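You operate a simulated robot arm through the tools that you are given. There is no shell and no other tool. Be economical: measure what you need, move in short steps, check, and stop when the job is done.

You run a simulated two-armed robot. Do the job below in one go: nothing can be reset, and whatever is moved stays where it is left.

Task
Hold the round red can on the top of the steel island table steady with one hand and put the tamper with a green handle in it with the other. Shut the middle drawer of the grey cupboard. Put the white gasket on the small white tray. Put the grey gasket in the green bucket. Open the drawer of the bench by tank three, take the green mug and leave it in the inside of the drawer by tank three, then shut the drawer. Take the yellow tub and put it on the top of tank three. Do these in any order. Set down upright: green mug.
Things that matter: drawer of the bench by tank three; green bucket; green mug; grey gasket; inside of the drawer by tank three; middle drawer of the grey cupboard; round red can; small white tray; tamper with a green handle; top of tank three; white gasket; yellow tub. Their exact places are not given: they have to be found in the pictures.

The check looks at the end state, three seconds after you hand in, the way a careful person would. Anything else that was tipped, shoved, dropped, spilled or broken makes it a failure.

Robot
Two 7-joint arms with fingered hands on one trunk, on a base that drives. Base frame: it is fixed to the floor where the robot stands at the start and does not move with it; the origin is under the middle of the robot, x ahead of it, y to its left, z up; the surface under the hand at the start is at about z = 0.78. Lengths are in m, angles in rad, forces in N, time in s.
The left shoulder is at the start at [0.072, 0.174, 0.991], the right one opposite. With the tool pointing down near the work surface each hand reaches from about 0.34 to 0.76 m from the robot's upright axis, wherever it stands, measured 20 degrees to its own side. Places, roughly: drawer of the bench by tank three [19.5, -0.9, 0.7]; green bucket (26x24x22 cm) [3.4, 1.6, 0.9]; green mug (11x8x8 cm) [17.2, -4.7, 0.8]; grey gasket (6x6x1 cm) [1, 1.7, 0.9]; inside of the drawer by tank three [19.5, -0.8, 0.7]; middle drawer of the grey cupboard [-1, -2.2, 0.5]; round red can (10x10x6 cm) [0.7, -0.8, 0.8]; small white tray (19x14x3 cm) [2.1, 1.6, 0.9]; tamper with a green handle (4x4x8 cm) [0.5, 0, 0.8]; top of tank three [18.1, -0.8, 1.3]; white gasket (6x6x1 cm) [0.4, 1.6, 0.9]; yellow tub (11x11x8 cm) [17.1, -4.9, 0.8]. Payload 3.8 kg a hand.
The tool frame of a hand sits at the grasp point between the pads (the TCP): z along the fingers, y along the line on which they close. The tips reach 0.026 m beyond it. Largest opening 0.132 m; the body of the gripper starts 0.073 m behind the TCP. The gripper is a hand of 3 fingers: y runs from the thumb to the fingers, the wrist lies at [0, 0, -0.224] in the tool frame, and closing takes about 1.5 s.
Orientation is that of the tool frame in the base frame, as a unit quaternion [x, y, z, w]. With the fingers straight down and closing along the base's y, the tool's x points along the base's -x, its y along +y and its z along -z.

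Tools
- The arms move only by the tool jog_arm. It takes "left_targets", "right_targets" or both (then of equal length, played together; a hand with none holds still); each is text: rows parted by semicolons, each of 7 numbers parted by spaces: the shift along the tool's x, y, z in units of 300 mm (1.0 is 300 mm), then the turn, a rotation vector about the tool's x, y, z in units of 180 degrees (1.0 is 180 degrees), then the closure in counts, from 0 (fully open) to 255 (shut). In form: tx ty tz rx ry rz claw; .... A call has 1 to 8 rows; each row is the pose to reach, as a shift and turn from the pose commanded when the call began, along the tool's axes at that moment. A call with a number of a shift or a turn outside -1 to 1 is refused whole. Each row takes 0.2 s and may step no farther than 0.05 m and 0.15 rad from the row before; otherwise, or with a gripper value out of range, the whole call is refused. Where a pose cannot be reached the arm comes as near as it can. A force on the tool above 40 N (or 10 N above the force at the start of the call, whichever is more), or a blocked arm, ends the call early, and 0.2 s more pass. Each finger travels about 0.108 m/s and halts on what it meets, pressing with about 24 N; the grip force reading is that of the motor and also rises with nothing between the fingers. The clock runs only during rows and for 0.2 s after the last one: add rows that repeat a pose to give the fingers time. It gives the time, the measured TCP pose, the force on the tool (base axes), the opening and the grip force at its end, in the units of the frame above (readings bear some noise), with the torque about the TCP (base axes, N m) and any sound that the robot's microphone picked up, and new pictures: "show" is both (left out), scene, wrist or none (wrist: the cameras of the hands that moved).
- Cameras (640 x 400 px; columns grow to the right, rows downward): "scene" is now at [0.1557, -0.0398, 0.9242]; the picture's right is [-0.56, -0.83, 0.00], its down [0.10, -0.07, -0.99] and it looks along [0.82, -0.55, 0.12] (base axes); focal length 214 px, centre (320, 200). "left" rides on the left gripper at [-0.061, 0.003, -0.092] in its tool frame; the picture's right is [-0.05, -1.00, 0.00], its down [0.83, -0.04, -0.55] and it looks along [0.55, -0.03, 0.83] (tool axes); focal length 230 px, centre (320, 200). "right" rides on the right gripper at [0.061, 0.003, -0.092] in its tool frame; the picture's right is [-0.05, 1.00, 0.00], its down [-0.83, -0.04, -0.56] and it looks along [-0.55, -0.03, 0.83] (tool axes); focal length 230 px, centre (320, 200).
- slide_trunk(by): slides the trunk up (or, below 0, down) by that many m; the arms and the scene camera ride with it, the base frame stays. It gives what a move gives, with no picture.
- drive_base(legs): drives the robot by 1 to 6 legs, each [ahead, left, turn to the left] in m, m and rad, along the robot's own axes; the way and the turn of a leg run together, so that a leg with both is an arc; at most 1.5 m and 3.142 rad a leg. The arms and the cameras ride along, it lands a little off, and it stops where it bumps. It gives what a move gives, and a new picture of the scene camera.
- hand_shape(shape, hand): the hand has 3 fingers and takes this shape, open, in about a second: jaw (thumb against the fingers, like two jaws); tri (thumb and two fingers); tip (a fingertip pinch); poke (one finger out to press); point (the index stretched); flat (the hand flat); cup (the hand cupped); fist (a fist). The gripper value then closes the fingers along that shape, each until it touches; the sizes above hold for jaw. It gives what a move gives, with no picture.
- turn_head(pan, tilt): turns the head with the scene camera to pan (to the left, within 1.047 rad either way) and tilt (down, from -0.506 to 1.204), counted from straight ahead of the robot. It gives what a move gives, and a new picture of the scene camera.
- pixel_to_xyz(camera, pixels): for up to 12 pixels [column, row] of the newest picture of that camera ("zoom" is the newest enlarged one), the place [x, y, z] in the base frame of the surface seen there, good to about 0.003 m, but the place of the scene camera against the robot may be out by one fixed shift of up to 0.025 m in any direction. It takes no simulated time.
- inspect(camera, box): a new picture of the part [left, top, right, bottom] of that camera's present view, enlarged. It takes no simulated time.
- sign_off(): hands the job in; it is judged then, once.

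Keep the steps short. Do not move on a guess: measure, check each grasp and each placing, and mend mistakes. In all there are 131 turns and 260 pictures (those below and enlarged ones count). Leave the grippers open and the arms clear of the work at the hand-in unless told otherwise, and finish with a single line.

The tools are called by a JSON object that holds its "name" and its "arguments". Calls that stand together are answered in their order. jog_arm: Moves the arms, as the interface text tells. Its arguments: {"type":"object","properties":{"left_targets":{"type":"string"},"right_targets":{"type":"string"},"show":{"type":"string","enum":["both","scene","wrist","none"]}},"required":[]} The other tools are called the same way: slide_trunk (by) slides the trunk up or down; hand_shape (shape, hand) gives the hand a shape; drive_base (legs) drives the base; turn_head (pan, tilt) turns the head that bears the scene camera; pixel_to_xyz (camera, pixels) gives the place of the surface under pixels of a picture; inspect (camera, box) takes an enlarged picture of a part of a camera's view; sign_off () hands the job in.

At the start:

```text
time_s: 0.0
left_eef_pos: [0.5737, -0.0316, 1.001]
left_tcp_rot: [0.0, 1.0, 0.0, 0.001]
left_contact_force: [-0.4, 0.8, 0.8]
left_ft_torque: [-0.03, 0.01, 0.01]
left_width: 0.1318
left_grip_force: 0.1
left_shape: jaw
right_eef_pos: [0.3305, -0.4878, 1.0491]
right_tcp_rot: [-0.001, 1.0, 0.001, 0.0]
right_contact_force: [-0.3, 0.1, -0.5]
right_ft_torque: [-0.01, -0.01, 0.02]
right_width: 0.1317
right_grip_force: 0.0
right_shape: jaw
trunk travel left (down, up): [-0.3, 0.182]
robot x, y, heading: [-0.0006, -0.0007, -0.004]
head pan, tilt: [-0.593, -0.12]
```

scene: 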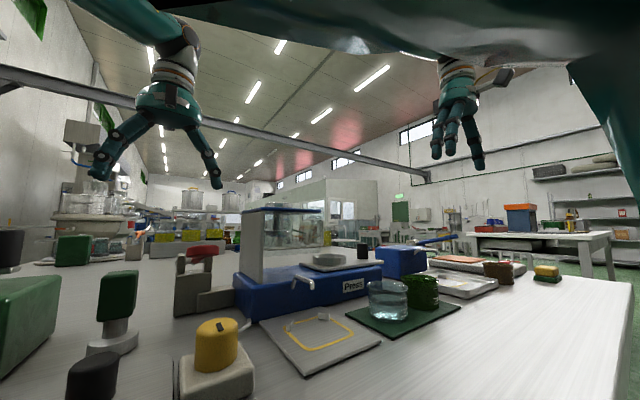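
right: 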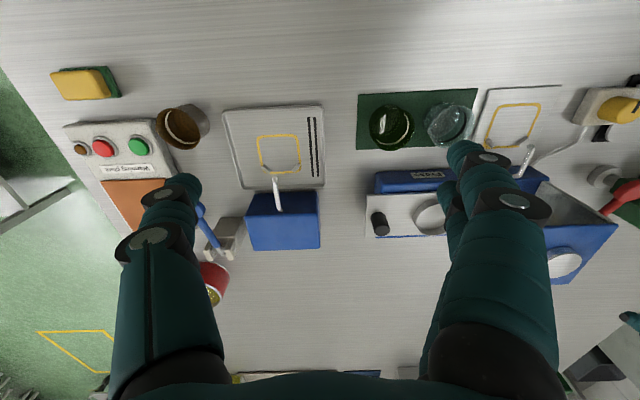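
left: 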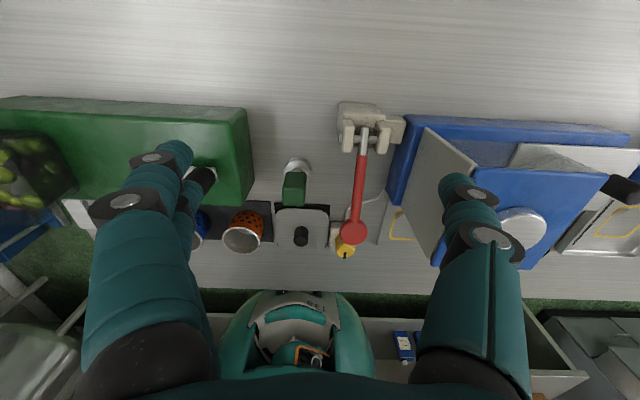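

I see the island table in front with a tamper-like green handle near scene (118,300). First I look down at the table.

{"name": "turn_head", "arguments": {"pan": -0.5, "tilt": 0.6}}

{"name": "inspect", "arguments": {"camera": "right", "box": [40, 50, 360, 310]}}

{"name": "inspect", "arguments": {"camera": "left", "box": [180, 90, 420, 280]}}

{"name": "pixel_to_xyz", "arguments": {"camera": "right", "pixels": [[214, 290], [221, 278], [180, 127], [192, 110], [390, 127], [448, 125], [160, 290], [20, 290]]}}

{"name": "pixel_to_xyz", "arguments": {"camera": "left", "pixels": [[294, 187], [296, 165], [301, 236], [243, 237], [353, 235], [200, 225], [375, 130], [346, 252], [300, 80], [300, 295]]}}

```text
time_s: 1.1
left_eef_pos: [0.5735, -0.0303, 1.0001]
left_tcp_rot: [0.0, 1.0, 0.001, 0.001]
left_contact_force: [0.2, 0.1, 0.5]
left_ft_torque: [0.01, -0.02, 0.0]
left_width: 0.132
left_grip_force: 0.2
left_shape: jaw
right_eef_pos: [0.3305, -0.4885, 1.0498]
right_tcp_rot: [0.0, 1.0, 0.0, -0.001]
right_contact_force: [-0.1, -0.5, -0.1]
right_ft_torque: [0.0, -0.01, -0.02]
right_width: 0.1321
right_grip_force: 0.0
right_shape: jaw
trunk travel left (down, up): [-0.3, 0.182]
robot x, y, heading: [-0.0033, 0.0002, -0.003]
head pan, tilt: [-0.499, 0.6]
```

scene: 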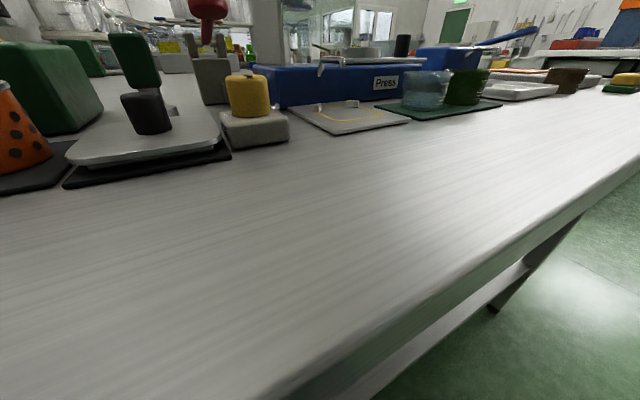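

```text
1.54 times, centred on (200, 180) of right
```

zoom: 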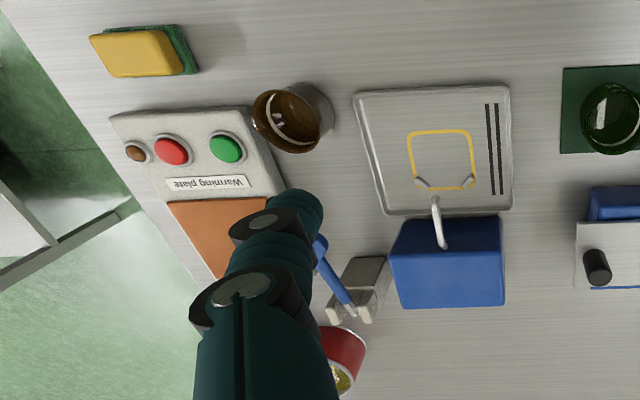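

```text
2.11 times, centred on (300, 185) of left
```

zoom: 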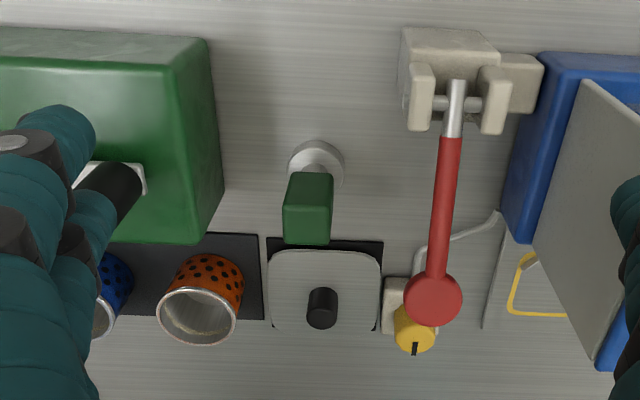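

```text
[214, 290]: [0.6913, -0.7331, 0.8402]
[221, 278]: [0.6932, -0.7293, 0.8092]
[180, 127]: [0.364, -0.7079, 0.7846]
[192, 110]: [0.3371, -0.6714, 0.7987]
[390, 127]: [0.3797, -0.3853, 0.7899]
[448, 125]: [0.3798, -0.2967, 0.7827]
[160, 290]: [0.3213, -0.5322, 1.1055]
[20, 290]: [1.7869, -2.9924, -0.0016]
```

```text
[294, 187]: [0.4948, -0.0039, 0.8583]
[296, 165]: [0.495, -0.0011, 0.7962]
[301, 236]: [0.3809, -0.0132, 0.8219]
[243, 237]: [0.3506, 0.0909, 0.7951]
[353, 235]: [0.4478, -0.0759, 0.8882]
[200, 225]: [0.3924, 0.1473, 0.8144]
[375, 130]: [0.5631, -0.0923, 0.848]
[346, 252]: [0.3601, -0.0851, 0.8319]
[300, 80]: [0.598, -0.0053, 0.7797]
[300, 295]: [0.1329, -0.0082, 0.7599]
```

The tamper (green handle, left picture (294,187)) stands at about (0.495,-0.003), top z≈0.86. The red can shows at right picture (214,285). I measure the neighbours of the tamper before going in.

{"name": "inspect", "arguments": {"camera": "left", "box": [240, 90, 400, 265]}}

{"name": "pixel_to_xyz", "arguments": {"camera": "left", "pixels": [[247, 115], [247, 185], [253, 170], [284, 192], [304, 192], [294, 175], [294, 200], [361, 165], [357, 200], [345, 150], [285, 165], [308, 165]]}}

```text
2.29 times, centred on (320, 178) of left
```

zoom: 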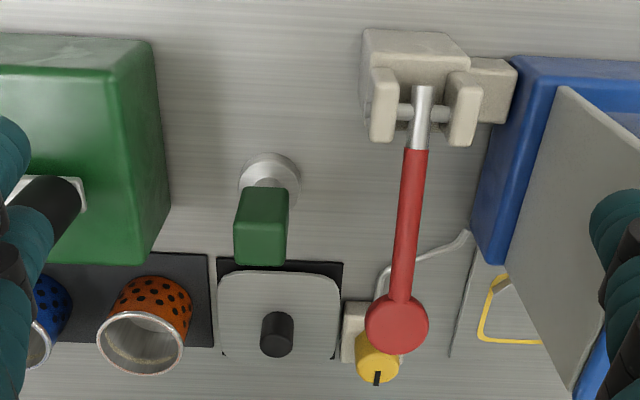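

```text
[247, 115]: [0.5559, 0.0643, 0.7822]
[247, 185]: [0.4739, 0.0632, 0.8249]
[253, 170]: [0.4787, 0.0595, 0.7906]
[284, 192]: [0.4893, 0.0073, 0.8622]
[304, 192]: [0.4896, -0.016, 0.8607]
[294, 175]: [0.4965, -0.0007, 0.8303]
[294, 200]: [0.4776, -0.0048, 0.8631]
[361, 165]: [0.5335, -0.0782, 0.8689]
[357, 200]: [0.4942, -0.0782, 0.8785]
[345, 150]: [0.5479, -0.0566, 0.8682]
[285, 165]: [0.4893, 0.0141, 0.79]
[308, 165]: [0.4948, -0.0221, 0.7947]
```

The handle is about 2.5 cm square, centred at (0.485,-0.0045), with a lever and a green box at its sides. I will turn the left hand 90° so that it closes along x, where there's free room, while going above the tamper.

{"name": "jog_arm", "arguments": {"left_targets": "0.04 0.01 0 0 0 -0.047 0; 0.08 0.02 0 0 0 -0.094 0; 0.12 0.035 0 0 0 -0.141 0; 0.16 0.05 0 0 0 -0.188 0; 0.2 0.06 0 0 0 -0.235 0; 0.24 0.07 0 0 0 -0.282 0; 0.27 0.08 0 0 0 -0.329 0; 0.295 0.088 0 0 0 -0.376 0", "show": "none"}}

{"name": "jog_arm", "arguments": {"left_targets": "0 0 0 0 0 -0.042 0; 0 0 0 0 0 -0.084 0; 0 0 0 0 0 -0.124 0", "show": "wrist"}}

```text
time_s: 2.9
left_eef_pos: [0.4849, -0.005, 0.9997]
left_tcp_rot: [-0.558, 0.83, -0.001, 0.001]
left_contact_force: [0.3, 0.2, 0.2]
left_ft_torque: [0.0, 0.03, 0.02]
left_width: 0.1319
left_grip_force: 0.0
left_shape: jaw
right_eef_pos: [0.3303, -0.4887, 1.0476]
right_tcp_rot: [0.0, 1.0, 0.0, -0.001]
right_contact_force: [-0.2, -0.8, -0.1]
right_ft_torque: [0.0, 0.0, -0.01]
right_width: 0.132
right_grip_force: 0.2
right_shape: jaw
trunk travel left (down, up): [-0.3, 0.182]
robot x, y, heading: [-0.0, -0.002, 0.002]
head pan, tilt: [-0.499, 0.6]
```

```text
time_s: 3.7
left_eef_pos: [0.4848, -0.006, 1.0008]
left_tcp_rot: [0.709, -0.706, 0.0, 0.0]
left_contact_force: [-0.2, -0.4, 0.6]
left_ft_torque: [0.01, 0.01, 0.01]
left_width: 0.1319
left_grip_force: 0.0
left_shape: jaw
right_eef_pos: [0.3306, -0.4872, 1.0493]
right_tcp_rot: [-0.001, 1.0, 0.0, 0.0]
right_contact_force: [1.6, 0.3, -0.3]
right_ft_torque: [0.01, -0.04, 0.0]
right_width: 0.132
right_grip_force: 0.2
right_shape: jaw
trunk travel left (down, up): [-0.3, 0.182]
robot x, y, heading: [-0.0004, 0.0, -0.003]
head pan, tilt: [-0.499, 0.6]
```

left: 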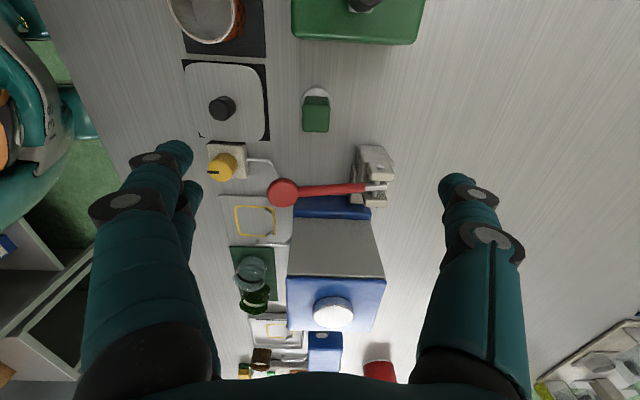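

Hand is turned. I verify the handle's place from this view before descending.

{"name": "pixel_to_xyz", "arguments": {"camera": "left", "pixels": [[304, 126], [328, 126], [316, 112], [316, 131], [316, 103], [316, 122], [283, 192], [270, 110]]}}

{"name": "inspect", "arguments": {"camera": "left", "box": [250, 70, 400, 170]}}

```text
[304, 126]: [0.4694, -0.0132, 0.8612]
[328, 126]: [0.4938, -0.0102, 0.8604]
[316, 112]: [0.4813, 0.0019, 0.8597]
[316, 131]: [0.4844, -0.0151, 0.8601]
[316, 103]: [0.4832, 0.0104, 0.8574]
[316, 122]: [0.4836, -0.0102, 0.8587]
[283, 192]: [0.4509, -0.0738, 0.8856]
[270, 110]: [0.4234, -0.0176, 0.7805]
```

```text
4.00 times, centred on (325, 120) of left
```

zoom: 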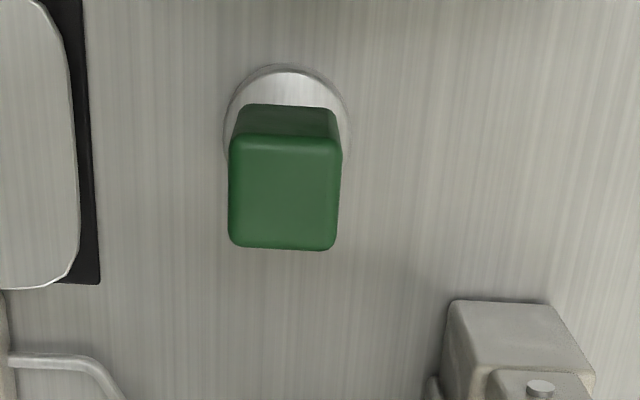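

Handle centre (0.482,-0.004). I go straight down to z≈0.842, half-closing on the way, then close.

{"name": "jog_arm", "arguments": {"left_targets": "0 -0.007 0.13 0 0 0 40; 0 -0.007 0.26 0 0 0 60; 0 -0.007 0.39 0 0 0 60; 0 -0.007 0.48 0 0 0 60; 0 -0.007 0.53 0 0 0 60; 0 -0.007 0.53 0 0 0 60", "show": "wrist"}}

{"name": "jog_arm", "arguments": {"left_targets": "0 0 0 0 0 0 120; 0 0 0 0 0 0 170; 0 0 0 0 0 0 255; 0 0 0 0 0 0 255; 0 0 0 0 0 0 255; 0 0 0 0 0 0 255", "show": "wrist"}}

```text
time_s: 5.1
left_eef_pos: [0.4879, -0.0041, 0.8404]
left_tcp_rot: [0.708, -0.707, 0.0, 0.001]
left_contact_force: [0.9, 0.0, 0.4]
left_ft_torque: [0.01, -0.03, 0.0]
left_width: 0.1012
left_grip_force: 0.0
left_shape: jaw
right_eef_pos: [0.3302, -0.4882, 1.0486]
right_tcp_rot: [0.0, 1.0, -0.001, 0.0]
right_contact_force: [-0.3, -1.0, 0.4]
right_ft_torque: [-0.01, 0.02, 0.02]
right_width: 0.1321
right_grip_force: 0.1
right_shape: jaw
trunk travel left (down, up): [-0.3, 0.182]
robot x, y, heading: [0.0025, 0.002, -0.002]
head pan, tilt: [-0.499, 0.6]
```

left: 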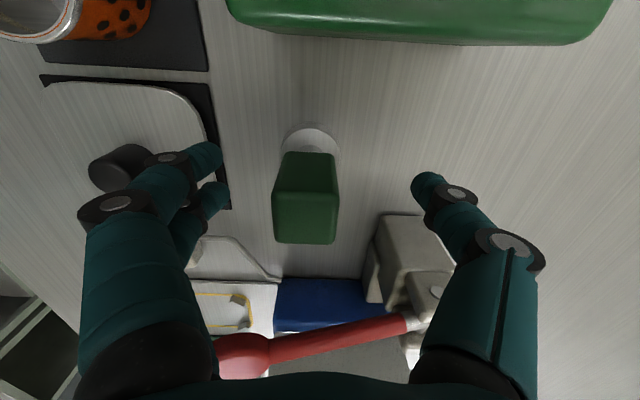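

```text
time_s: 6.5
left_eef_pos: [0.4878, -0.004, 0.8406]
left_tcp_rot: [0.708, -0.707, 0.0, 0.0]
left_contact_force: [0.2, 0.7, 0.2]
left_ft_torque: [0.0, -0.01, -0.02]
left_width: 0.0228
left_grip_force: 23.8
left_shape: jaw
right_eef_pos: [0.3302, -0.4879, 1.0493]
right_tcp_rot: [-0.001, 1.0, 0.0, 0.0]
right_contact_force: [0.5, 0.0, 0.6]
right_ft_torque: [0.03, 0.0, 0.0]
right_width: 0.1315
right_grip_force: 0.1
right_shape: jaw
trunk travel left (down, up): [-0.3, 0.182]
robot x, y, heading: [-0.0028, 0.0013, -0.001]
head pan, tilt: [-0.499, 0.6]
```

left: 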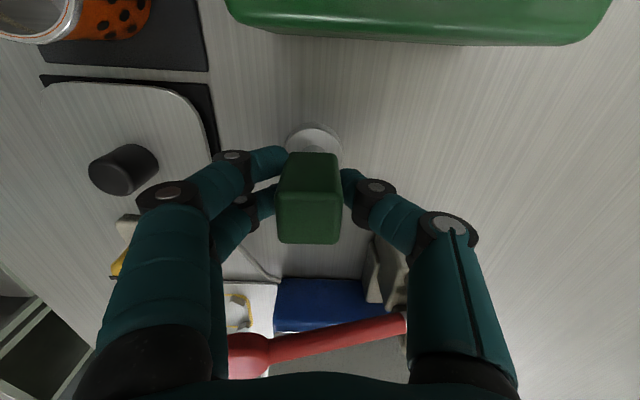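

Handle is gripped (width 0.023, 24 N). I lift it, and shift the right hand 0.2 m to the right to see the can between the fingers.

{"name": "jog_arm", "arguments": {"left_targets": "0 0 -0.1 0 0 0 255; 0 0 -0.2 0 0 0 255; 0 0 -0.35 0 0 0 255; 0 0 -0.5 0 0 0 255; 0 0 -0.6 0 0 0 255", "right_targets": "0 -0.15 0 0 0 0 0; 0 -0.3 0 0 0 0 0; 0 -0.45 0 0 0 0 0; -0.1 -0.6 0 0 0 0 0; -0.2 -0.7 0 0 0 0 0"}}

```text
refused: row 4 steps farther than a row can; nothing moved
```

{"name": "jog_arm", "arguments": {"left_targets": "0 0 -0.1 0 0 0 255; 0 0 -0.2 0 0 0 255; 0 0 -0.35 0 0 0 255; 0 0 -0.5 0 0 0 255; 0 0 -0.6 0 0 0 255", "right_targets": "0 -0.15 0 0 0 0 0; 0 -0.3 0 0 0 0 0; 0 -0.45 0 0 0 0 0; -0.08 -0.57 0 0 0 0 0; -0.16 -0.68 0 0 0 0 0"}}

```text
time_s: 7.7
left_eef_pos: [0.4869, -0.0064, 1.0211]
left_tcp_rot: [-0.707, 0.707, -0.001, 0.0]
left_contact_force: [-0.3, -0.1, -2.6]
left_ft_torque: [0.01, -0.06, -0.02]
left_width: 0.0227
left_grip_force: 23.6
left_shape: jaw
right_eef_pos: [0.3767, -0.6936, 1.0498]
right_tcp_rot: [0.001, 1.0, 0.0, 0.0]
right_contact_force: [0.3, -0.5, 0.0]
right_ft_torque: [0.0, -0.04, 0.0]
right_width: 0.1319
right_grip_force: 0.1
right_shape: jaw
trunk travel left (down, up): [-0.3, 0.182]
robot x, y, heading: [0.0029, -0.0021, 0.0]
head pan, tilt: [-0.499, 0.6]
```

scene: 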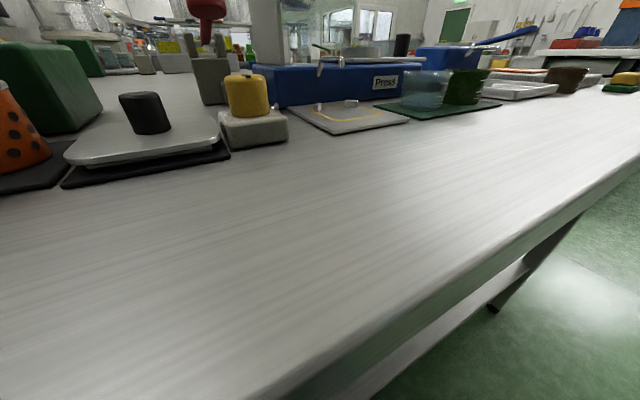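
right: 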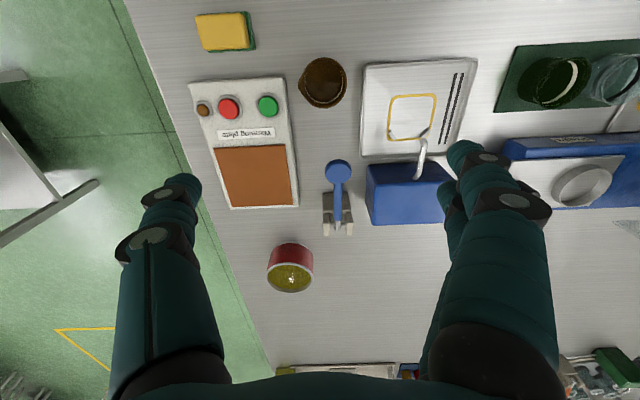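
left: 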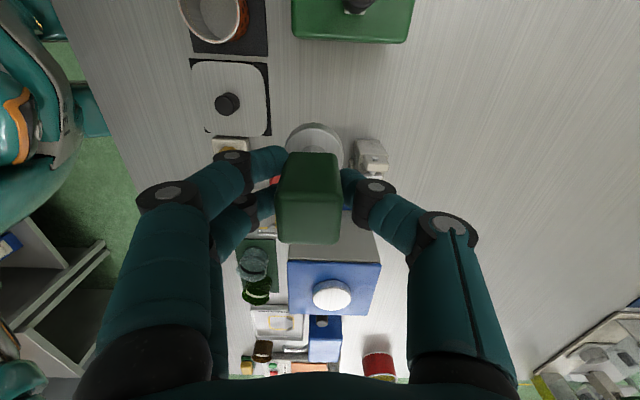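

The can shows at right (290,270), clear. I measure its rim, the table edges and neighbours.

{"name": "pixel_to_xyz", "arguments": {"camera": "right", "pixels": [[268, 278], [312, 278], [290, 265], [290, 291], [290, 279], [290, 250], [336, 215], [260, 340], [190, 150], [338, 175], [290, 345], [240, 300]]}}

{"name": "inspect", "arguments": {"camera": "right", "box": [180, 140, 420, 380]}}

```text
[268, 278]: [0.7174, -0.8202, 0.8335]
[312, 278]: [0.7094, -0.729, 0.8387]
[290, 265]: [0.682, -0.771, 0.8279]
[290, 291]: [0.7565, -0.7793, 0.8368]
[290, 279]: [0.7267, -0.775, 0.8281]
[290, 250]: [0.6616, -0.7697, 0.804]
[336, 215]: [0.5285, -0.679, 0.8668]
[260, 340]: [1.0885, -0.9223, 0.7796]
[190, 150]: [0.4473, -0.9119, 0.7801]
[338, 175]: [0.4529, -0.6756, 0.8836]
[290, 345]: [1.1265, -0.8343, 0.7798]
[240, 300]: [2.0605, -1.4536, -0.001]
```

```text
1.67 times, centred on (300, 260) of right
```

zoom: 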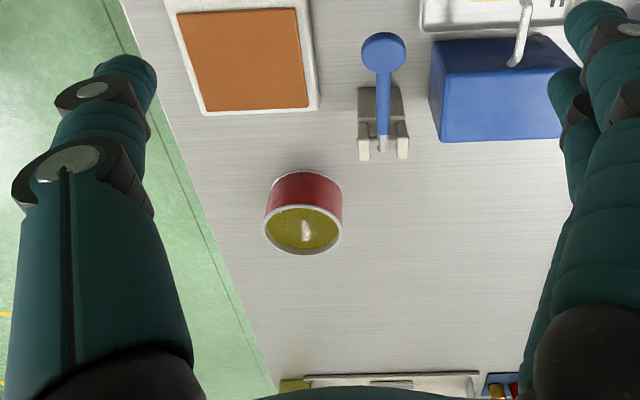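

Can centre ≈(0.712,-0.775), rim z 0.838, table right edge y≈-0.92. I'd like to stand at the table's right end, so I look right for free floor.

{"name": "turn_head", "arguments": {"pan": -1.0, "tilt": 0.25}}

{"name": "pixel_to_xyz", "arguments": {"camera": "right", "pixels": [[20, 75], [90, 185], [50, 215], [20, 240], [75, 165], [10, 135], [60, 330], [110, 60]]}}

```text
time_s: 8.6
left_eef_pos: [0.4886, -0.0048, 1.0221]
left_tcp_rot: [0.708, -0.707, 0.001, 0.0]
left_contact_force: [0.1, -0.4, -1.9]
left_ft_torque: [0.01, -0.02, -0.04]
left_width: 0.0227
left_grip_force: 23.9
left_shape: jaw
right_eef_pos: [0.3783, -0.6914, 1.0506]
right_tcp_rot: [-0.001, 1.0, 0.0, 0.0]
right_contact_force: [0.4, 1.3, 0.4]
right_ft_torque: [0.01, 0.0, 0.0]
right_width: 0.1321
right_grip_force: 0.0
right_shape: jaw
trunk travel left (down, up): [-0.3, 0.182]
robot x, y, heading: [0.0049, 0.0013, -0.002]
head pan, tilt: [-1.0, 0.25]
```

scene: 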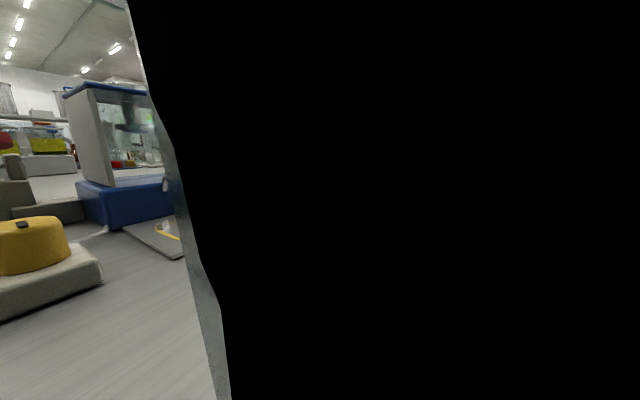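

```text
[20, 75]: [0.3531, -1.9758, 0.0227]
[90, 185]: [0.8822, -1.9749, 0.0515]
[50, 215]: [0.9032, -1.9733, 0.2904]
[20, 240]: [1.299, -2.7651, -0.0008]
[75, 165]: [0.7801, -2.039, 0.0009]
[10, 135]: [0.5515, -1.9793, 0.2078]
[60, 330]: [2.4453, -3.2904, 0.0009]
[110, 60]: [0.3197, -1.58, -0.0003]
```

The arm blocks the head's view to the right, so I measure from the left wrist picture where the table's near edge and the robot's chest are.

{"name": "pixel_to_xyz", "arguments": {"camera": "left", "pixels": [[80, 50], [88, 80], [100, 95], [110, 110], [135, 140], [45, 100], [20, 110], [60, 60], [75, 130]]}}

{"name": "inspect", "arguments": {"camera": "left", "box": [0, 0, 240, 200]}}

```text
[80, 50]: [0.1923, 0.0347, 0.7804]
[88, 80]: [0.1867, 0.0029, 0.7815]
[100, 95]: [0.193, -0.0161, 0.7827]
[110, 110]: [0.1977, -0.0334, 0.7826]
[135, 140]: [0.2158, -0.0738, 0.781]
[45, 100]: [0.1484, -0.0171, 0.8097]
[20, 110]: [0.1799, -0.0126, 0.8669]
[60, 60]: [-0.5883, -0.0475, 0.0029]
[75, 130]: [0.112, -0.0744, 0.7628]
```

```text
2.00 times, centred on (120, 100) of left
```

zoom: 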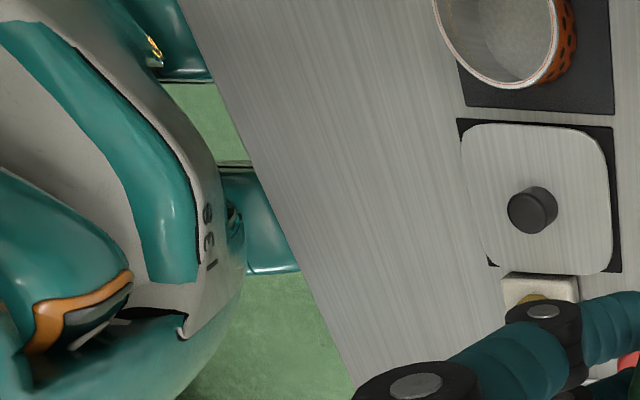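

The near edge is at x≈0.19 with the chest close to it. I must check what the pale box at left-picture (50,300) is before driving sideways.

{"name": "pixel_to_xyz", "arguments": {"camera": "left", "pixels": [[70, 265], [100, 250], [30, 235], [10, 245], [40, 290], [20, 330], [55, 360], [10, 375], [90, 220], [70, 310], [100, 330], [70, 180]]}}

{"name": "inspect", "arguments": {"camera": "left", "box": [0, 150, 160, 400]}}

{"name": "turn_head", "arguments": {"pan": 1.0, "tilt": 0.3}}

```text
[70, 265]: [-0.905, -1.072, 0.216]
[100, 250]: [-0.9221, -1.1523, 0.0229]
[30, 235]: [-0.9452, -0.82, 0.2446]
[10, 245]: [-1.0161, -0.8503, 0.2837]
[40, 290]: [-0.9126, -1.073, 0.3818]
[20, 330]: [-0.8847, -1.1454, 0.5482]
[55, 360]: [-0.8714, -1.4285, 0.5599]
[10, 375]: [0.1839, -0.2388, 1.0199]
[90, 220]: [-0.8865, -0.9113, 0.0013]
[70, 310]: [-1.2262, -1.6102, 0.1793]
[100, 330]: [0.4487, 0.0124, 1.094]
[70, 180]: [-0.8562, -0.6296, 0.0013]
```

```text
1.60 times, centred on (80, 275) of left
```

zoom: 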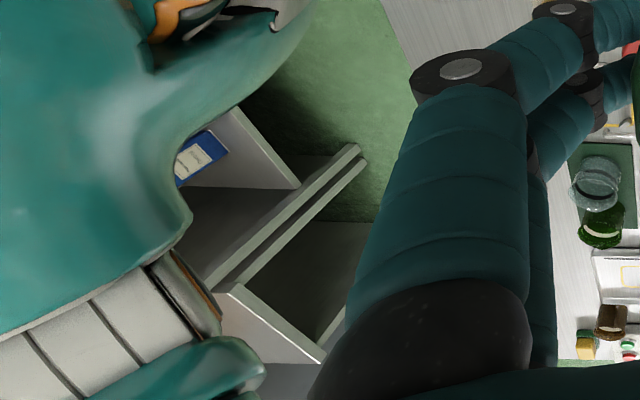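

```text
time_s: 10.5
left_eef_pos: [0.4877, -0.0045, 1.02]
left_tcp_rot: [0.708, -0.706, -0.001, 0.001]
left_contact_force: [-0.7, -0.5, -1.8]
left_ft_torque: [0.01, -0.02, -0.01]
left_width: 0.0227
left_grip_force: 24.1
left_shape: jaw
right_eef_pos: [0.3774, -0.6925, 1.0502]
right_tcp_rot: [-0.001, 1.0, 0.0, 0.0]
right_contact_force: [0.1, 0.9, -0.4]
right_ft_torque: [0.0, 0.03, 0.0]
right_width: 0.1317
right_grip_force: 0.1
right_shape: jaw
trunk travel left (down, up): [-0.3, 0.182]
robot x, y, heading: [-0.0007, -0.0011, -0.004]
head pan, tilt: [1.0, 0.3]
```

scene: 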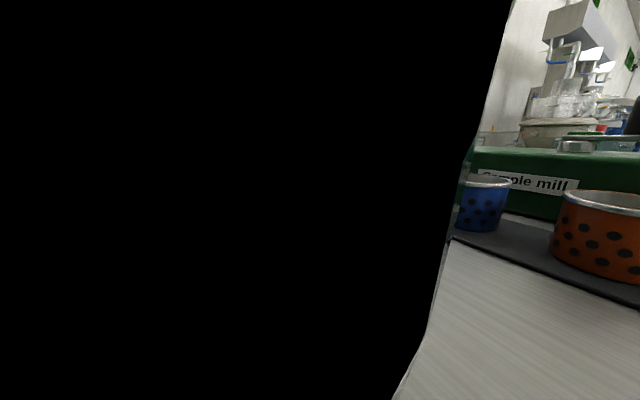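

Shelving stands behind at x≈-0.88; the corridor is about 1 m. I back away from the table 0.3 m first and look right.

{"name": "drive_base", "arguments": {"legs": [[-0.3, 0, 0]]}}

{"name": "jog_arm", "arguments": {"right_targets": "0 0.15 0 0 0 0 0; 0 0.3 0 0 0 0 0; 0 0.45 0 0 0 0 0; 0 0.6 0 0 0 0 0; 0 0.75 0 0 0 0 0; 0 0.9 0 0 0 0 0; 0 1 0 0 0 0 0", "left_targets": "0 -0.05 0 0 0 0 255; 0 -0.1 0 0 0 0 255; 0 -0.15 0 0 0 0 255; -0.1 -0.2 0 0 0 0 255; -0.2 -0.2 0 0 0 0 255; -0.3 -0.2 0 0 0 0 255; -0.4 -0.2 0 0 0 0 255", "show": "none"}}

{"name": "turn_head", "arguments": {"pan": -0.9, "tilt": 0.4}}

```text
time_s: 12.6
left_eef_pos: [0.191, -0.0042, 1.0213]
left_tcp_rot: [0.708, -0.706, 0.0, 0.001]
left_contact_force: [0.4, 1.3, -2.0]
left_ft_torque: [0.02, 0.01, 0.01]
left_width: 0.0229
left_grip_force: 23.8
left_shape: jaw
right_eef_pos: [0.0829, -0.6923, 1.05]
right_tcp_rot: [-0.001, 1.0, 0.0, 0.001]
right_contact_force: [-0.4, -0.3, -0.2]
right_ft_torque: [0.0, -0.01, 0.02]
right_width: 0.1321
right_grip_force: 0.1
right_shape: jaw
trunk travel left (down, up): [-0.3, 0.182]
robot x, y, heading: [-0.2945, -0.0038, -0.0]
head pan, tilt: [1.0, 0.3]
```

scene: 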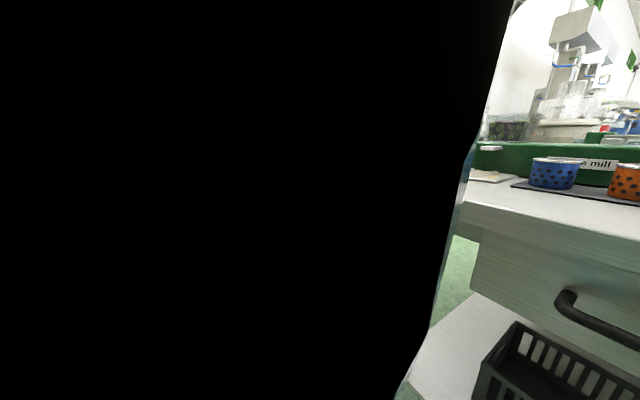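

```text
time_s: 14.2
left_eef_pos: [0.2512, 0.1164, 1.0216]
left_tcp_rot: [0.708, -0.706, 0.001, 0.001]
left_contact_force: [-0.1, 0.3, -2.4]
left_ft_torque: [0.0, -0.01, -0.01]
left_width: 0.0227
left_grip_force: 23.8
left_shape: jaw
right_eef_pos: [0.0805, -0.3898, 1.0512]
right_tcp_rot: [0.001, 1.0, -0.002, -0.001]
right_contact_force: [-0.1, -0.9, 0.3]
right_ft_torque: [-0.03, 0.0, 0.04]
right_width: 0.132
right_grip_force: 0.1
right_shape: jaw
trunk travel left (down, up): [-0.3, 0.182]
robot x, y, heading: [-0.2962, -0.0008, 0.005]
head pan, tilt: [1.0, 0.3]
```

```text
time_s: 16.0
left_eef_pos: [0.2523, 0.1143, 1.0209]
left_tcp_rot: [0.708, -0.707, 0.0, 0.0]
left_contact_force: [0.0, -0.5, -2.0]
left_ft_torque: [0.01, 0.02, 0.0]
left_width: 0.0227
left_grip_force: 24.3
left_shape: jaw
right_eef_pos: [0.082, -0.3915, 1.051]
right_tcp_rot: [-0.001, 1.0, 0.001, -0.001]
right_contact_force: [-0.1, -0.2, 1.4]
right_ft_torque: [0.04, 0.01, 0.02]
right_width: 0.1321
right_grip_force: 0.1
right_shape: jaw
trunk travel left (down, up): [-0.3, 0.182]
robot x, y, heading: [-0.2975, -0.0033, -0.005]
head pan, tilt: [-0.901, 0.4]
```

scene: 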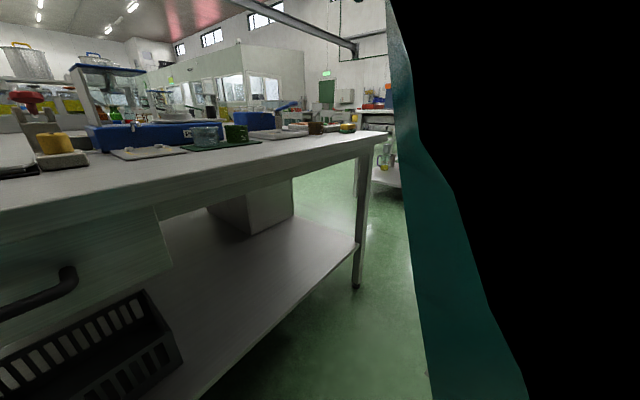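

The floor right of the table's leg (358,285) looks clear. I drive right 0.7 m then check.

{"name": "drive_base", "arguments": {"legs": [[0, -0.75, 0]]}}

{"name": "turn_head", "arguments": {"pan": -0.55, "tilt": 0.45}}

```text
time_s: 23.0
left_eef_pos: [0.2546, -0.6329, 1.0229]
left_tcp_rot: [0.71, -0.704, 0.0, 0.0]
left_contact_force: [-1.0, -0.9, -2.0]
left_ft_torque: [0.0, 0.02, 0.01]
left_width: 0.0227
left_grip_force: 24.0
left_shape: jaw
right_eef_pos: [0.0859, -1.139, 1.0515]
right_tcp_rot: [-0.004, 1.0, 0.0, -0.001]
right_contact_force: [0.8, 0.2, -0.2]
right_ft_torque: [0.03, 0.01, -0.01]
right_width: 0.1317
right_grip_force: 0.1
right_shape: jaw
trunk travel left (down, up): [-0.3, 0.182]
robot x, y, heading: [-0.2953, -0.751, 0.007]
head pan, tilt: [-0.901, 0.4]
```

scene: 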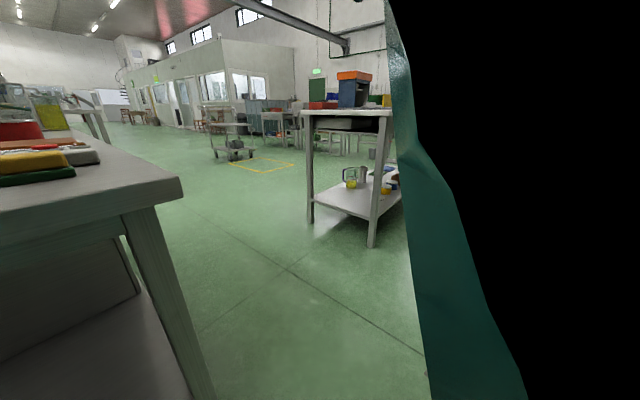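

```text
time_s: 23.9
left_eef_pos: [0.2551, -0.6331, 1.0214]
left_tcp_rot: [0.71, -0.704, 0.0, 0.001]
left_contact_force: [-0.2, 0.6, -1.9]
left_ft_torque: [0.0, 0.0, 0.02]
left_width: 0.0228
left_grip_force: 23.8
left_shape: jaw
right_eef_pos: [0.0863, -1.1389, 1.0516]
right_tcp_rot: [-0.004, 1.0, 0.0, 0.0]
right_contact_force: [0.3, 0.8, -0.1]
right_ft_torque: [0.04, 0.0, -0.04]
right_width: 0.1321
right_grip_force: 0.1
right_shape: jaw
trunk travel left (down, up): [-0.3, 0.182]
robot x, y, heading: [-0.2931, -0.7492, 0.004]
head pan, tilt: [-0.55, 0.45]
```

scene: 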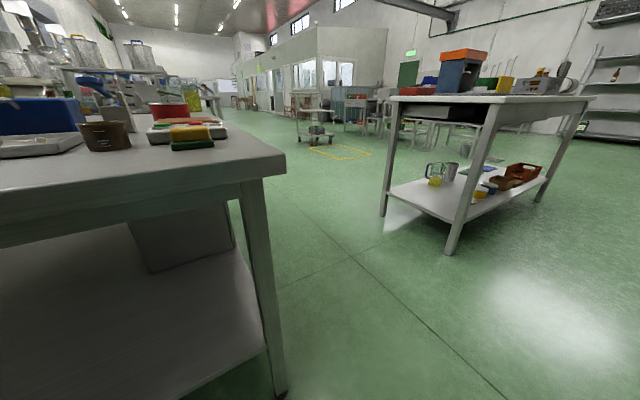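

A second table stands right (legs near (450,250)). I measure its corners and the gap.

{"name": "pixel_to_xyz", "arguments": {"camera": "scene", "pixels": [[450, 252], [383, 213], [393, 98], [505, 104], [280, 392], [285, 160], [593, 98], [538, 200]]}}

```text
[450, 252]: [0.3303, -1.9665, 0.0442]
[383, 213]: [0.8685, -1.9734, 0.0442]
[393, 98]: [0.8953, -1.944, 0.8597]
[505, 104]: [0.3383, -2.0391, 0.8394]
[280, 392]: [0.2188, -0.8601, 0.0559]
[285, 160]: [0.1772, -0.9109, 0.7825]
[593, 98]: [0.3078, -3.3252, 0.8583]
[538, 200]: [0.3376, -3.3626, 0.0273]
```

Gap between tables: y -0.92 to -1.95. I go to y≈-1.33, turn left 90° there, then sidestep along +x to stand facing the can.

{"name": "drive_base", "arguments": {"legs": [[0, -0.58, 0], [0, 0, 1.571]]}}

{"name": "turn_head", "arguments": {"pan": -0.4, "tilt": 0.5}}

```text
time_s: 33.2
left_eef_pos: [-0.3983, -0.7831, 1.0209]
left_tcp_rot: [1.0, -0.005, 0.0, 0.0]
left_contact_force: [-0.4, 0.4, -1.5]
left_ft_torque: [0.03, -0.01, -0.03]
left_width: 0.0225
left_grip_force: 24.4
left_shape: jaw
right_eef_pos: [0.1062, -0.9611, 1.0505]
right_tcp_rot: [-0.704, 0.711, 0.0, 0.0]
right_contact_force: [-0.1, -0.5, -0.3]
right_ft_torque: [0.02, 0.0, -0.02]
right_width: 0.1318
right_grip_force: 0.0
right_shape: jaw
trunk travel left (down, up): [-0.3, 0.182]
robot x, y, heading: [-0.2901, -1.3324, 1.562]
head pan, tilt: [-0.55, 0.45]
```

scene: 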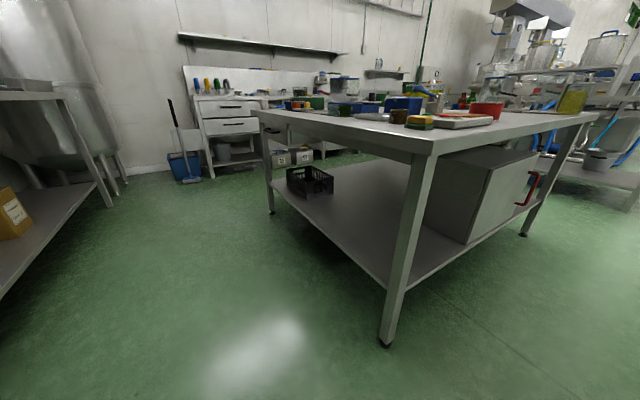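

```text
time_s: 34.0
left_eef_pos: [-0.3981, -0.784, 1.0209]
left_tcp_rot: [1.0, -0.005, 0.001, 0.0]
left_contact_force: [-0.8, 0.2, -2.4]
left_ft_torque: [0.0, 0.01, -0.01]
left_width: 0.0224
left_grip_force: 24.3
left_shape: jaw
right_eef_pos: [0.1048, -0.9591, 1.0508]
right_tcp_rot: [-0.704, 0.71, 0.0, 0.001]
right_contact_force: [0.3, 0.1, 0.5]
right_ft_torque: [-0.02, 0.04, 0.02]
right_width: 0.1317
right_grip_force: 0.1
right_shape: jaw
trunk travel left (down, up): [-0.3, 0.182]
robot x, y, heading: [-0.2888, -1.3338, 1.56]
head pan, tilt: [-0.4, 0.499]
```

scene: 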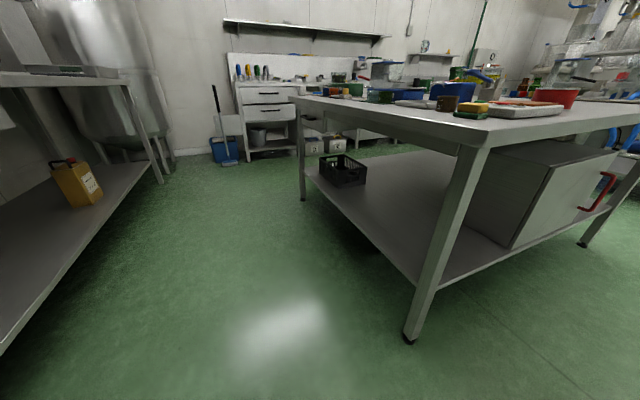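

All clear. I sidestep right 1.0 m to be opposite the can.

{"name": "drive_base", "arguments": {"legs": [[0, -1.0, 0.01]]}}

{"name": "turn_head", "arguments": {"pan": 0, "tilt": 0.55}}

```text
time_s: 42.8
left_eef_pos: [0.5683, -0.7926, 1.0222]
left_tcp_rot: [1.0, -0.003, 0.0, 0.0]
left_contact_force: [0.0, 0.8, -2.6]
left_ft_torque: [-0.02, 0.0, 0.01]
left_width: 0.0222
left_grip_force: 24.3
left_shape: jaw
right_eef_pos: [1.0735, -0.9669, 1.0506]
right_tcp_rot: [-0.705, 0.709, 0.0, 0.0]
right_contact_force: [0.0, -0.3, 0.1]
right_ft_torque: [0.0, 0.02, 0.02]
right_width: 0.1319
right_grip_force: 0.1
right_shape: jaw
trunk travel left (down, up): [-0.3, 0.182]
robot x, y, heading: [0.6802, -1.3383, 1.566]
head pan, tilt: [-0.4, 0.499]
```

scene: 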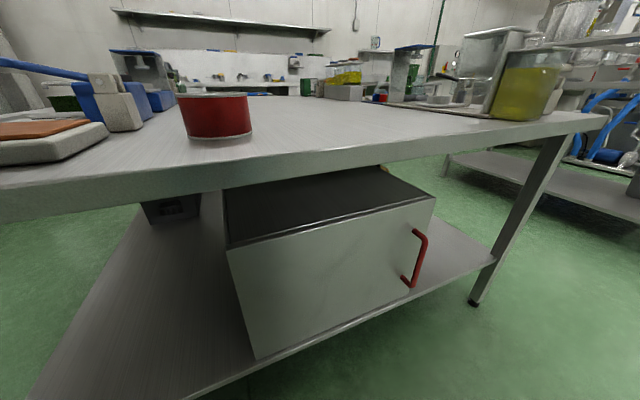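

```text
time_s: 43.7
left_eef_pos: [0.5698, -0.7928, 1.0217]
left_tcp_rot: [1.0, -0.002, 0.0, 0.0]
left_contact_force: [0.5, 0.1, -2.1]
left_ft_torque: [0.01, -0.02, 0.01]
left_width: 0.0224
left_grip_force: 23.7
left_shape: jaw
right_eef_pos: [1.0721, -0.9657, 1.0519]
right_tcp_rot: [-0.705, 0.709, 0.0, 0.0]
right_contact_force: [0.0, 0.1, 0.5]
right_ft_torque: [0.01, -0.01, 0.01]
right_width: 0.1316
right_grip_force: 0.1
right_shape: jaw
trunk travel left (down, up): [-0.3, 0.182]
robot x, y, heading: [0.685, -1.3429, 1.565]
head pan, tilt: [0.0, 0.55]
```

scene: 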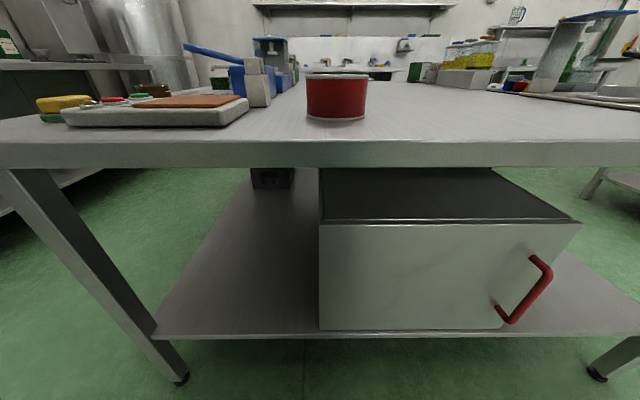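

I stand 0.565 m from the can, which is straight ahead at (336,95). Plan: right hand comes from the right, pitched 45°, straddling the can from outside; left hand turned back so its narrow side faces the right hand. Stage one: yaw right hand 35° and bring it nearer at height, turn the left hand back.

{"name": "jog_arm", "arguments": {"right_targets": "-0.02 0.14 0 0 0 -0.028 0; -0.05 0.28 0 0 0 -0.056 0; -0.08 0.42 0 0 0 -0.084 0; -0.11 0.56 0 0 0 -0.112 0; -0.14 0.7 0 0 0 -0.14 0; -0.16 0.84 0 0 0 -0.168 0; -0.167 0.95 0 0 0 -0.194 0", "left_targets": "-0.03 0 0 0 0 0.047 255; -0.06 0 0 0 0 0.094 255; -0.09 0 0 0 0 0.141 255; -0.12 0 0 0 0 0.188 255; -0.15 0 0 0 0 0.235 255; -0.18 0 0 0 0 0.282 255; -0.2 0 0 0 0 0.329 255", "show": "none"}}

{"name": "jog_arm", "arguments": {"right_targets": "0 0 0 0 -0.042 0 0; 0 0 0 0 -0.084 0 0; 0 0 0 0 -0.126 0 0; 0 0 0 0 -0.168 0 0; 0 0 0 0 -0.21 0 0; 0 0 0 0 -0.25 0 0", "left_targets": "0 0 0 0 0 0.043 255; 0 0 0 0 0 0.086 255; 0 0 0 0 0 0.129 255; 0 0 0 0 0 0.171 255; 0 0 0 0 0 0.171 255; 0 0 0 0 0 0.171 255"}}

```text
time_s: 45.3
left_eef_pos: [0.5091, -0.7928, 1.0226]
left_tcp_rot: [0.867, -0.498, 0.0, 0.0]
left_contact_force: [0.1, 0.2, -1.8]
left_ft_torque: [0.02, -0.06, -0.02]
left_width: 0.0227
left_grip_force: 23.7
left_shape: jaw
right_eef_pos: [0.8144, -0.8826, 1.0638]
right_tcp_rot: [0.886, -0.463, 0.0, 0.001]
right_contact_force: [-0.5, 0.4, 0.2]
right_ft_torque: [0.01, -0.01, 0.01]
right_width: 0.132
right_grip_force: 0.2
right_shape: jaw
right hand out of reach, approached as far as the arm can: row 6, 7
trunk travel left (down, up): [-0.3, 0.182]
robot x, y, heading: [0.6823, -1.3376, 1.563]
head pan, tilt: [0.0, 0.55]
```

```text
time_s: 46.7
left_eef_pos: [0.51, -0.7917, 1.0217]
left_tcp_rot: [-0.705, 0.71, 0.0, 0.0]
left_contact_force: [0.0, 0.4, -2.3]
left_ft_torque: [-0.01, 0.04, -0.01]
left_width: 0.0228
left_grip_force: 23.8
left_shape: jaw
right_eef_pos: [0.8391, -0.873, 1.0733]
right_tcp_rot: [0.818, -0.429, -0.339, -0.178]
right_contact_force: [-0.1, -0.3, -0.6]
right_ft_torque: [0.0, -0.01, 0.01]
right_width: 0.1318
right_grip_force: 0.0
right_shape: jaw
right hand out of reach, approached as far as the arm can: row 1, 2, 3, 4, 5, 6
trunk travel left (down, up): [-0.3, 0.182]
robot x, y, heading: [0.6787, -1.3447, 1.564]
head pan, tilt: [0.0, 0.55]
```

scene: 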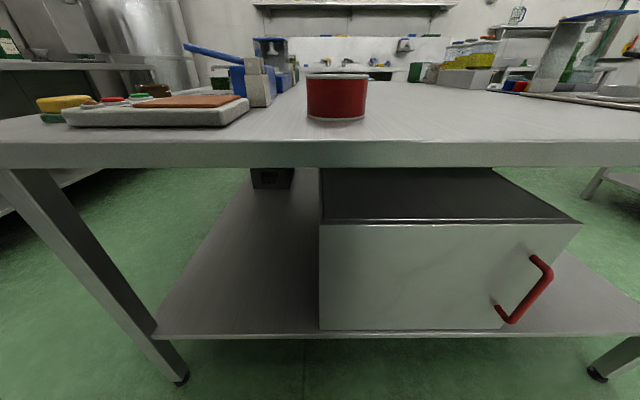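
right: 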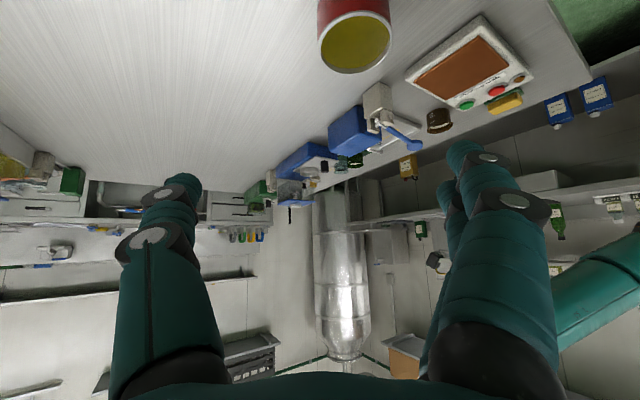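
left: 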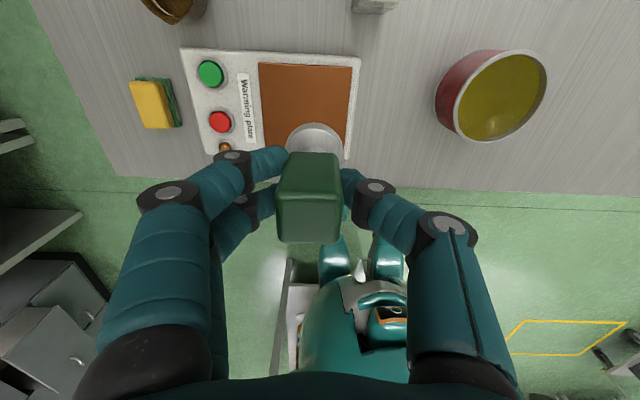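

The right arm is folded too tightly. I back the base 0.09 m (both hands are high and free) and re-read poses.

{"name": "drive_base", "arguments": {"legs": [[-0.09, 0, 0]]}}

{"name": "pixel_to_xyz", "arguments": {"camera": "left", "pixels": [[450, 105], [540, 80], [490, 55], [495, 135], [490, 95]]}}

{"name": "pixel_to_xyz", "arguments": {"camera": "right", "pixels": [[319, 42], [390, 42], [354, 11], [354, 72], [354, 40]]}}

```text
time_s: 47.8
left_eef_pos: [0.508, -0.8837, 1.0214]
left_tcp_rot: [-0.706, 0.708, 0.0, 0.0]
left_contact_force: [0.1, -0.3, -1.5]
left_ft_torque: [0.0, -0.02, -0.01]
left_width: 0.0223
left_grip_force: 23.7
left_shape: jaw
right_eef_pos: [0.8388, -0.9638, 1.0728]
right_tcp_rot: [0.819, -0.428, -0.339, -0.177]
right_contact_force: [0.1, 0.1, 1.0]
right_ft_torque: [0.03, 0.02, 0.01]
right_width: 0.1318
right_grip_force: 0.1
right_shape: jaw
trunk travel left (down, up): [-0.3, 0.182]
robot x, y, heading: [0.6809, -1.4328, 1.569]
head pan, tilt: [0.0, 0.55]
```

scene: 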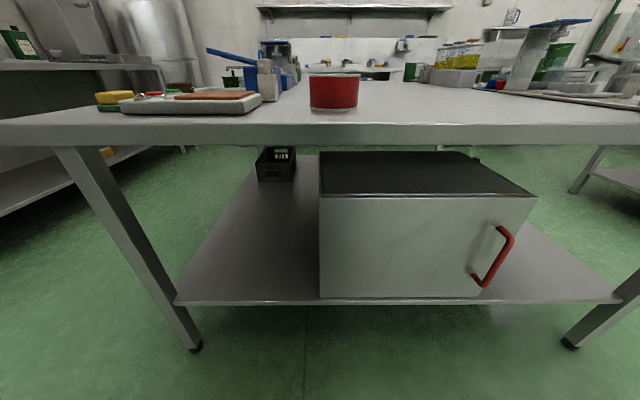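

```text
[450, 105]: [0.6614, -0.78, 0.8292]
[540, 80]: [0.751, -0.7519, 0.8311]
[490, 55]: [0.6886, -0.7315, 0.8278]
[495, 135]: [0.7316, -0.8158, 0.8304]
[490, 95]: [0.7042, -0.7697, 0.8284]
```

```text
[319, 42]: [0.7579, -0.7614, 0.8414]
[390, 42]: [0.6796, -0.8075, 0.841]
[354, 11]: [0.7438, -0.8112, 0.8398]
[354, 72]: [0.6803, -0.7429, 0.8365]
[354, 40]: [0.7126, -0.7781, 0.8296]
```

Can rim centre ≈(0.711,-0.777). The right hand's axis already points at it; I advance 0.1 m along the tool and check.

{"name": "jog_arm", "arguments": {"right_targets": "0.02 0 0.1 0 0 0 0; 0.04 -0.005 0.22 0 0 0 0; 0.073 -0.009 0.35 0 0 0 0; 0.073 -0.009 0.35 0 0 0 0", "show": "wrist"}}

```text
time_s: 48.8
left_eef_pos: [0.5073, -0.8829, 1.021]
left_tcp_rot: [-0.706, 0.708, 0.0, 0.0]
left_contact_force: [-1.0, 0.7, -1.4]
left_ft_torque: [-0.01, -0.02, 0.03]
left_width: 0.0224
left_grip_force: 24.1
left_shape: jaw
right_eef_pos: [0.8205, -0.9041, 0.982]
right_tcp_rot: [0.819, -0.428, -0.339, -0.176]
right_contact_force: [-0.3, 0.5, -0.7]
right_ft_torque: [-0.03, 0.0, 0.0]
right_width: 0.1318
right_grip_force: 0.1
right_shape: jaw
right hand out of reach, approached as far as the arm can: row 1, 2, 3, 4
trunk travel left (down, up): [-0.3, 0.182]
robot x, y, heading: [0.6791, -1.4342, 1.563]
head pan, tilt: [0.0, 0.55]
```

right: 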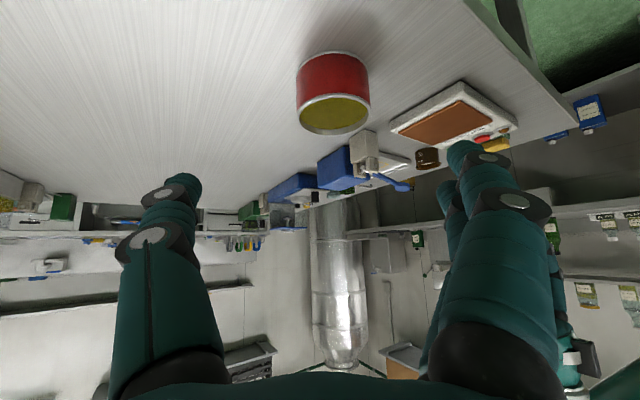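

The inward yaw hits an arm limit. I take the yaw back to straight ahead (pitch stays 45°) and move over in front of the can.

{"name": "jog_arm", "arguments": {"right_targets": "0 0 0 0.027 0 0.027 0; 0 0.03 0 0.054 0 0.054 0; -0.02 0.1 0.02 0.081 0 0.081 0; -0.04 0.19 0.04 0.108 0 0.108 0; -0.057 0.269 0.057 0.137 0 0.137 0; -0.057 0.269 0.057 0.137 0 0.137 0", "show": "wrist"}}

```text
time_s: 50.2
left_eef_pos: [0.5076, -0.8835, 1.0227]
left_tcp_rot: [-0.706, 0.709, 0.0, 0.0]
left_contact_force: [0.5, -0.2, -2.2]
left_ft_torque: [-0.01, 0.01, 0.01]
left_width: 0.0225
left_grip_force: 24.1
left_shape: jaw
right_eef_pos: [0.8663, -0.815, 0.992]
right_tcp_rot: [-0.653, 0.654, 0.27, 0.27]
right_contact_force: [-1.1, -0.6, -1.0]
right_ft_torque: [0.0, -0.02, 0.01]
right_width: 0.1319
right_grip_force: 0.0
right_shape: jaw
right hand out of reach, approached as far as the arm can: row 1, 2, 3, 4, 5, 6
trunk travel left (down, up): [-0.3, 0.182]
robot x, y, heading: [0.6777, -1.4324, 1.564]
head pan, tilt: [0.0, 0.55]
```

right: 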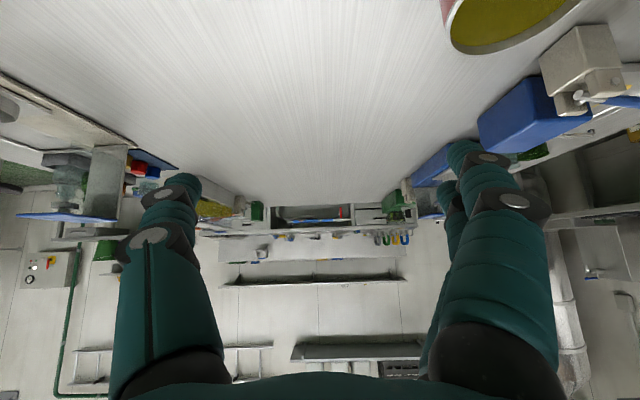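

Still limited because the wrist is too near the shoulder. I instead go above the can and farther out, where it should reach.

{"name": "jog_arm", "arguments": {"right_targets": "0 0.05 0.06 0 0 0 0; 0 0.1 0.12 0 0 0 0; 0 0.17 0.18 0 0 0 0; 0 0.17 0.18 0 0 0 0", "show": "none"}}

```text
time_s: 51.2
left_eef_pos: [0.5071, -0.883, 1.0223]
left_tcp_rot: [-0.705, 0.709, -0.001, 0.0]
left_contact_force: [0.4, -0.2, -1.9]
left_ft_torque: [0.02, 0.0, -0.01]
left_width: 0.0225
left_grip_force: 23.8
left_shape: jaw
right_eef_pos: [0.8163, -0.7767, 0.9525]
right_tcp_rot: [-0.653, 0.654, 0.27, 0.27]
right_contact_force: [0.2, 0.0, 0.1]
right_ft_torque: [-0.03, -0.01, 0.0]
right_width: 0.132
right_grip_force: 0.0
right_shape: jaw
right hand out of reach, approached as far as the arm can: row 3, 4
trunk travel left (down, up): [-0.3, 0.182]
robot x, y, heading: [0.6774, -1.4312, 1.565]
head pan, tilt: [0.0, 0.55]
```

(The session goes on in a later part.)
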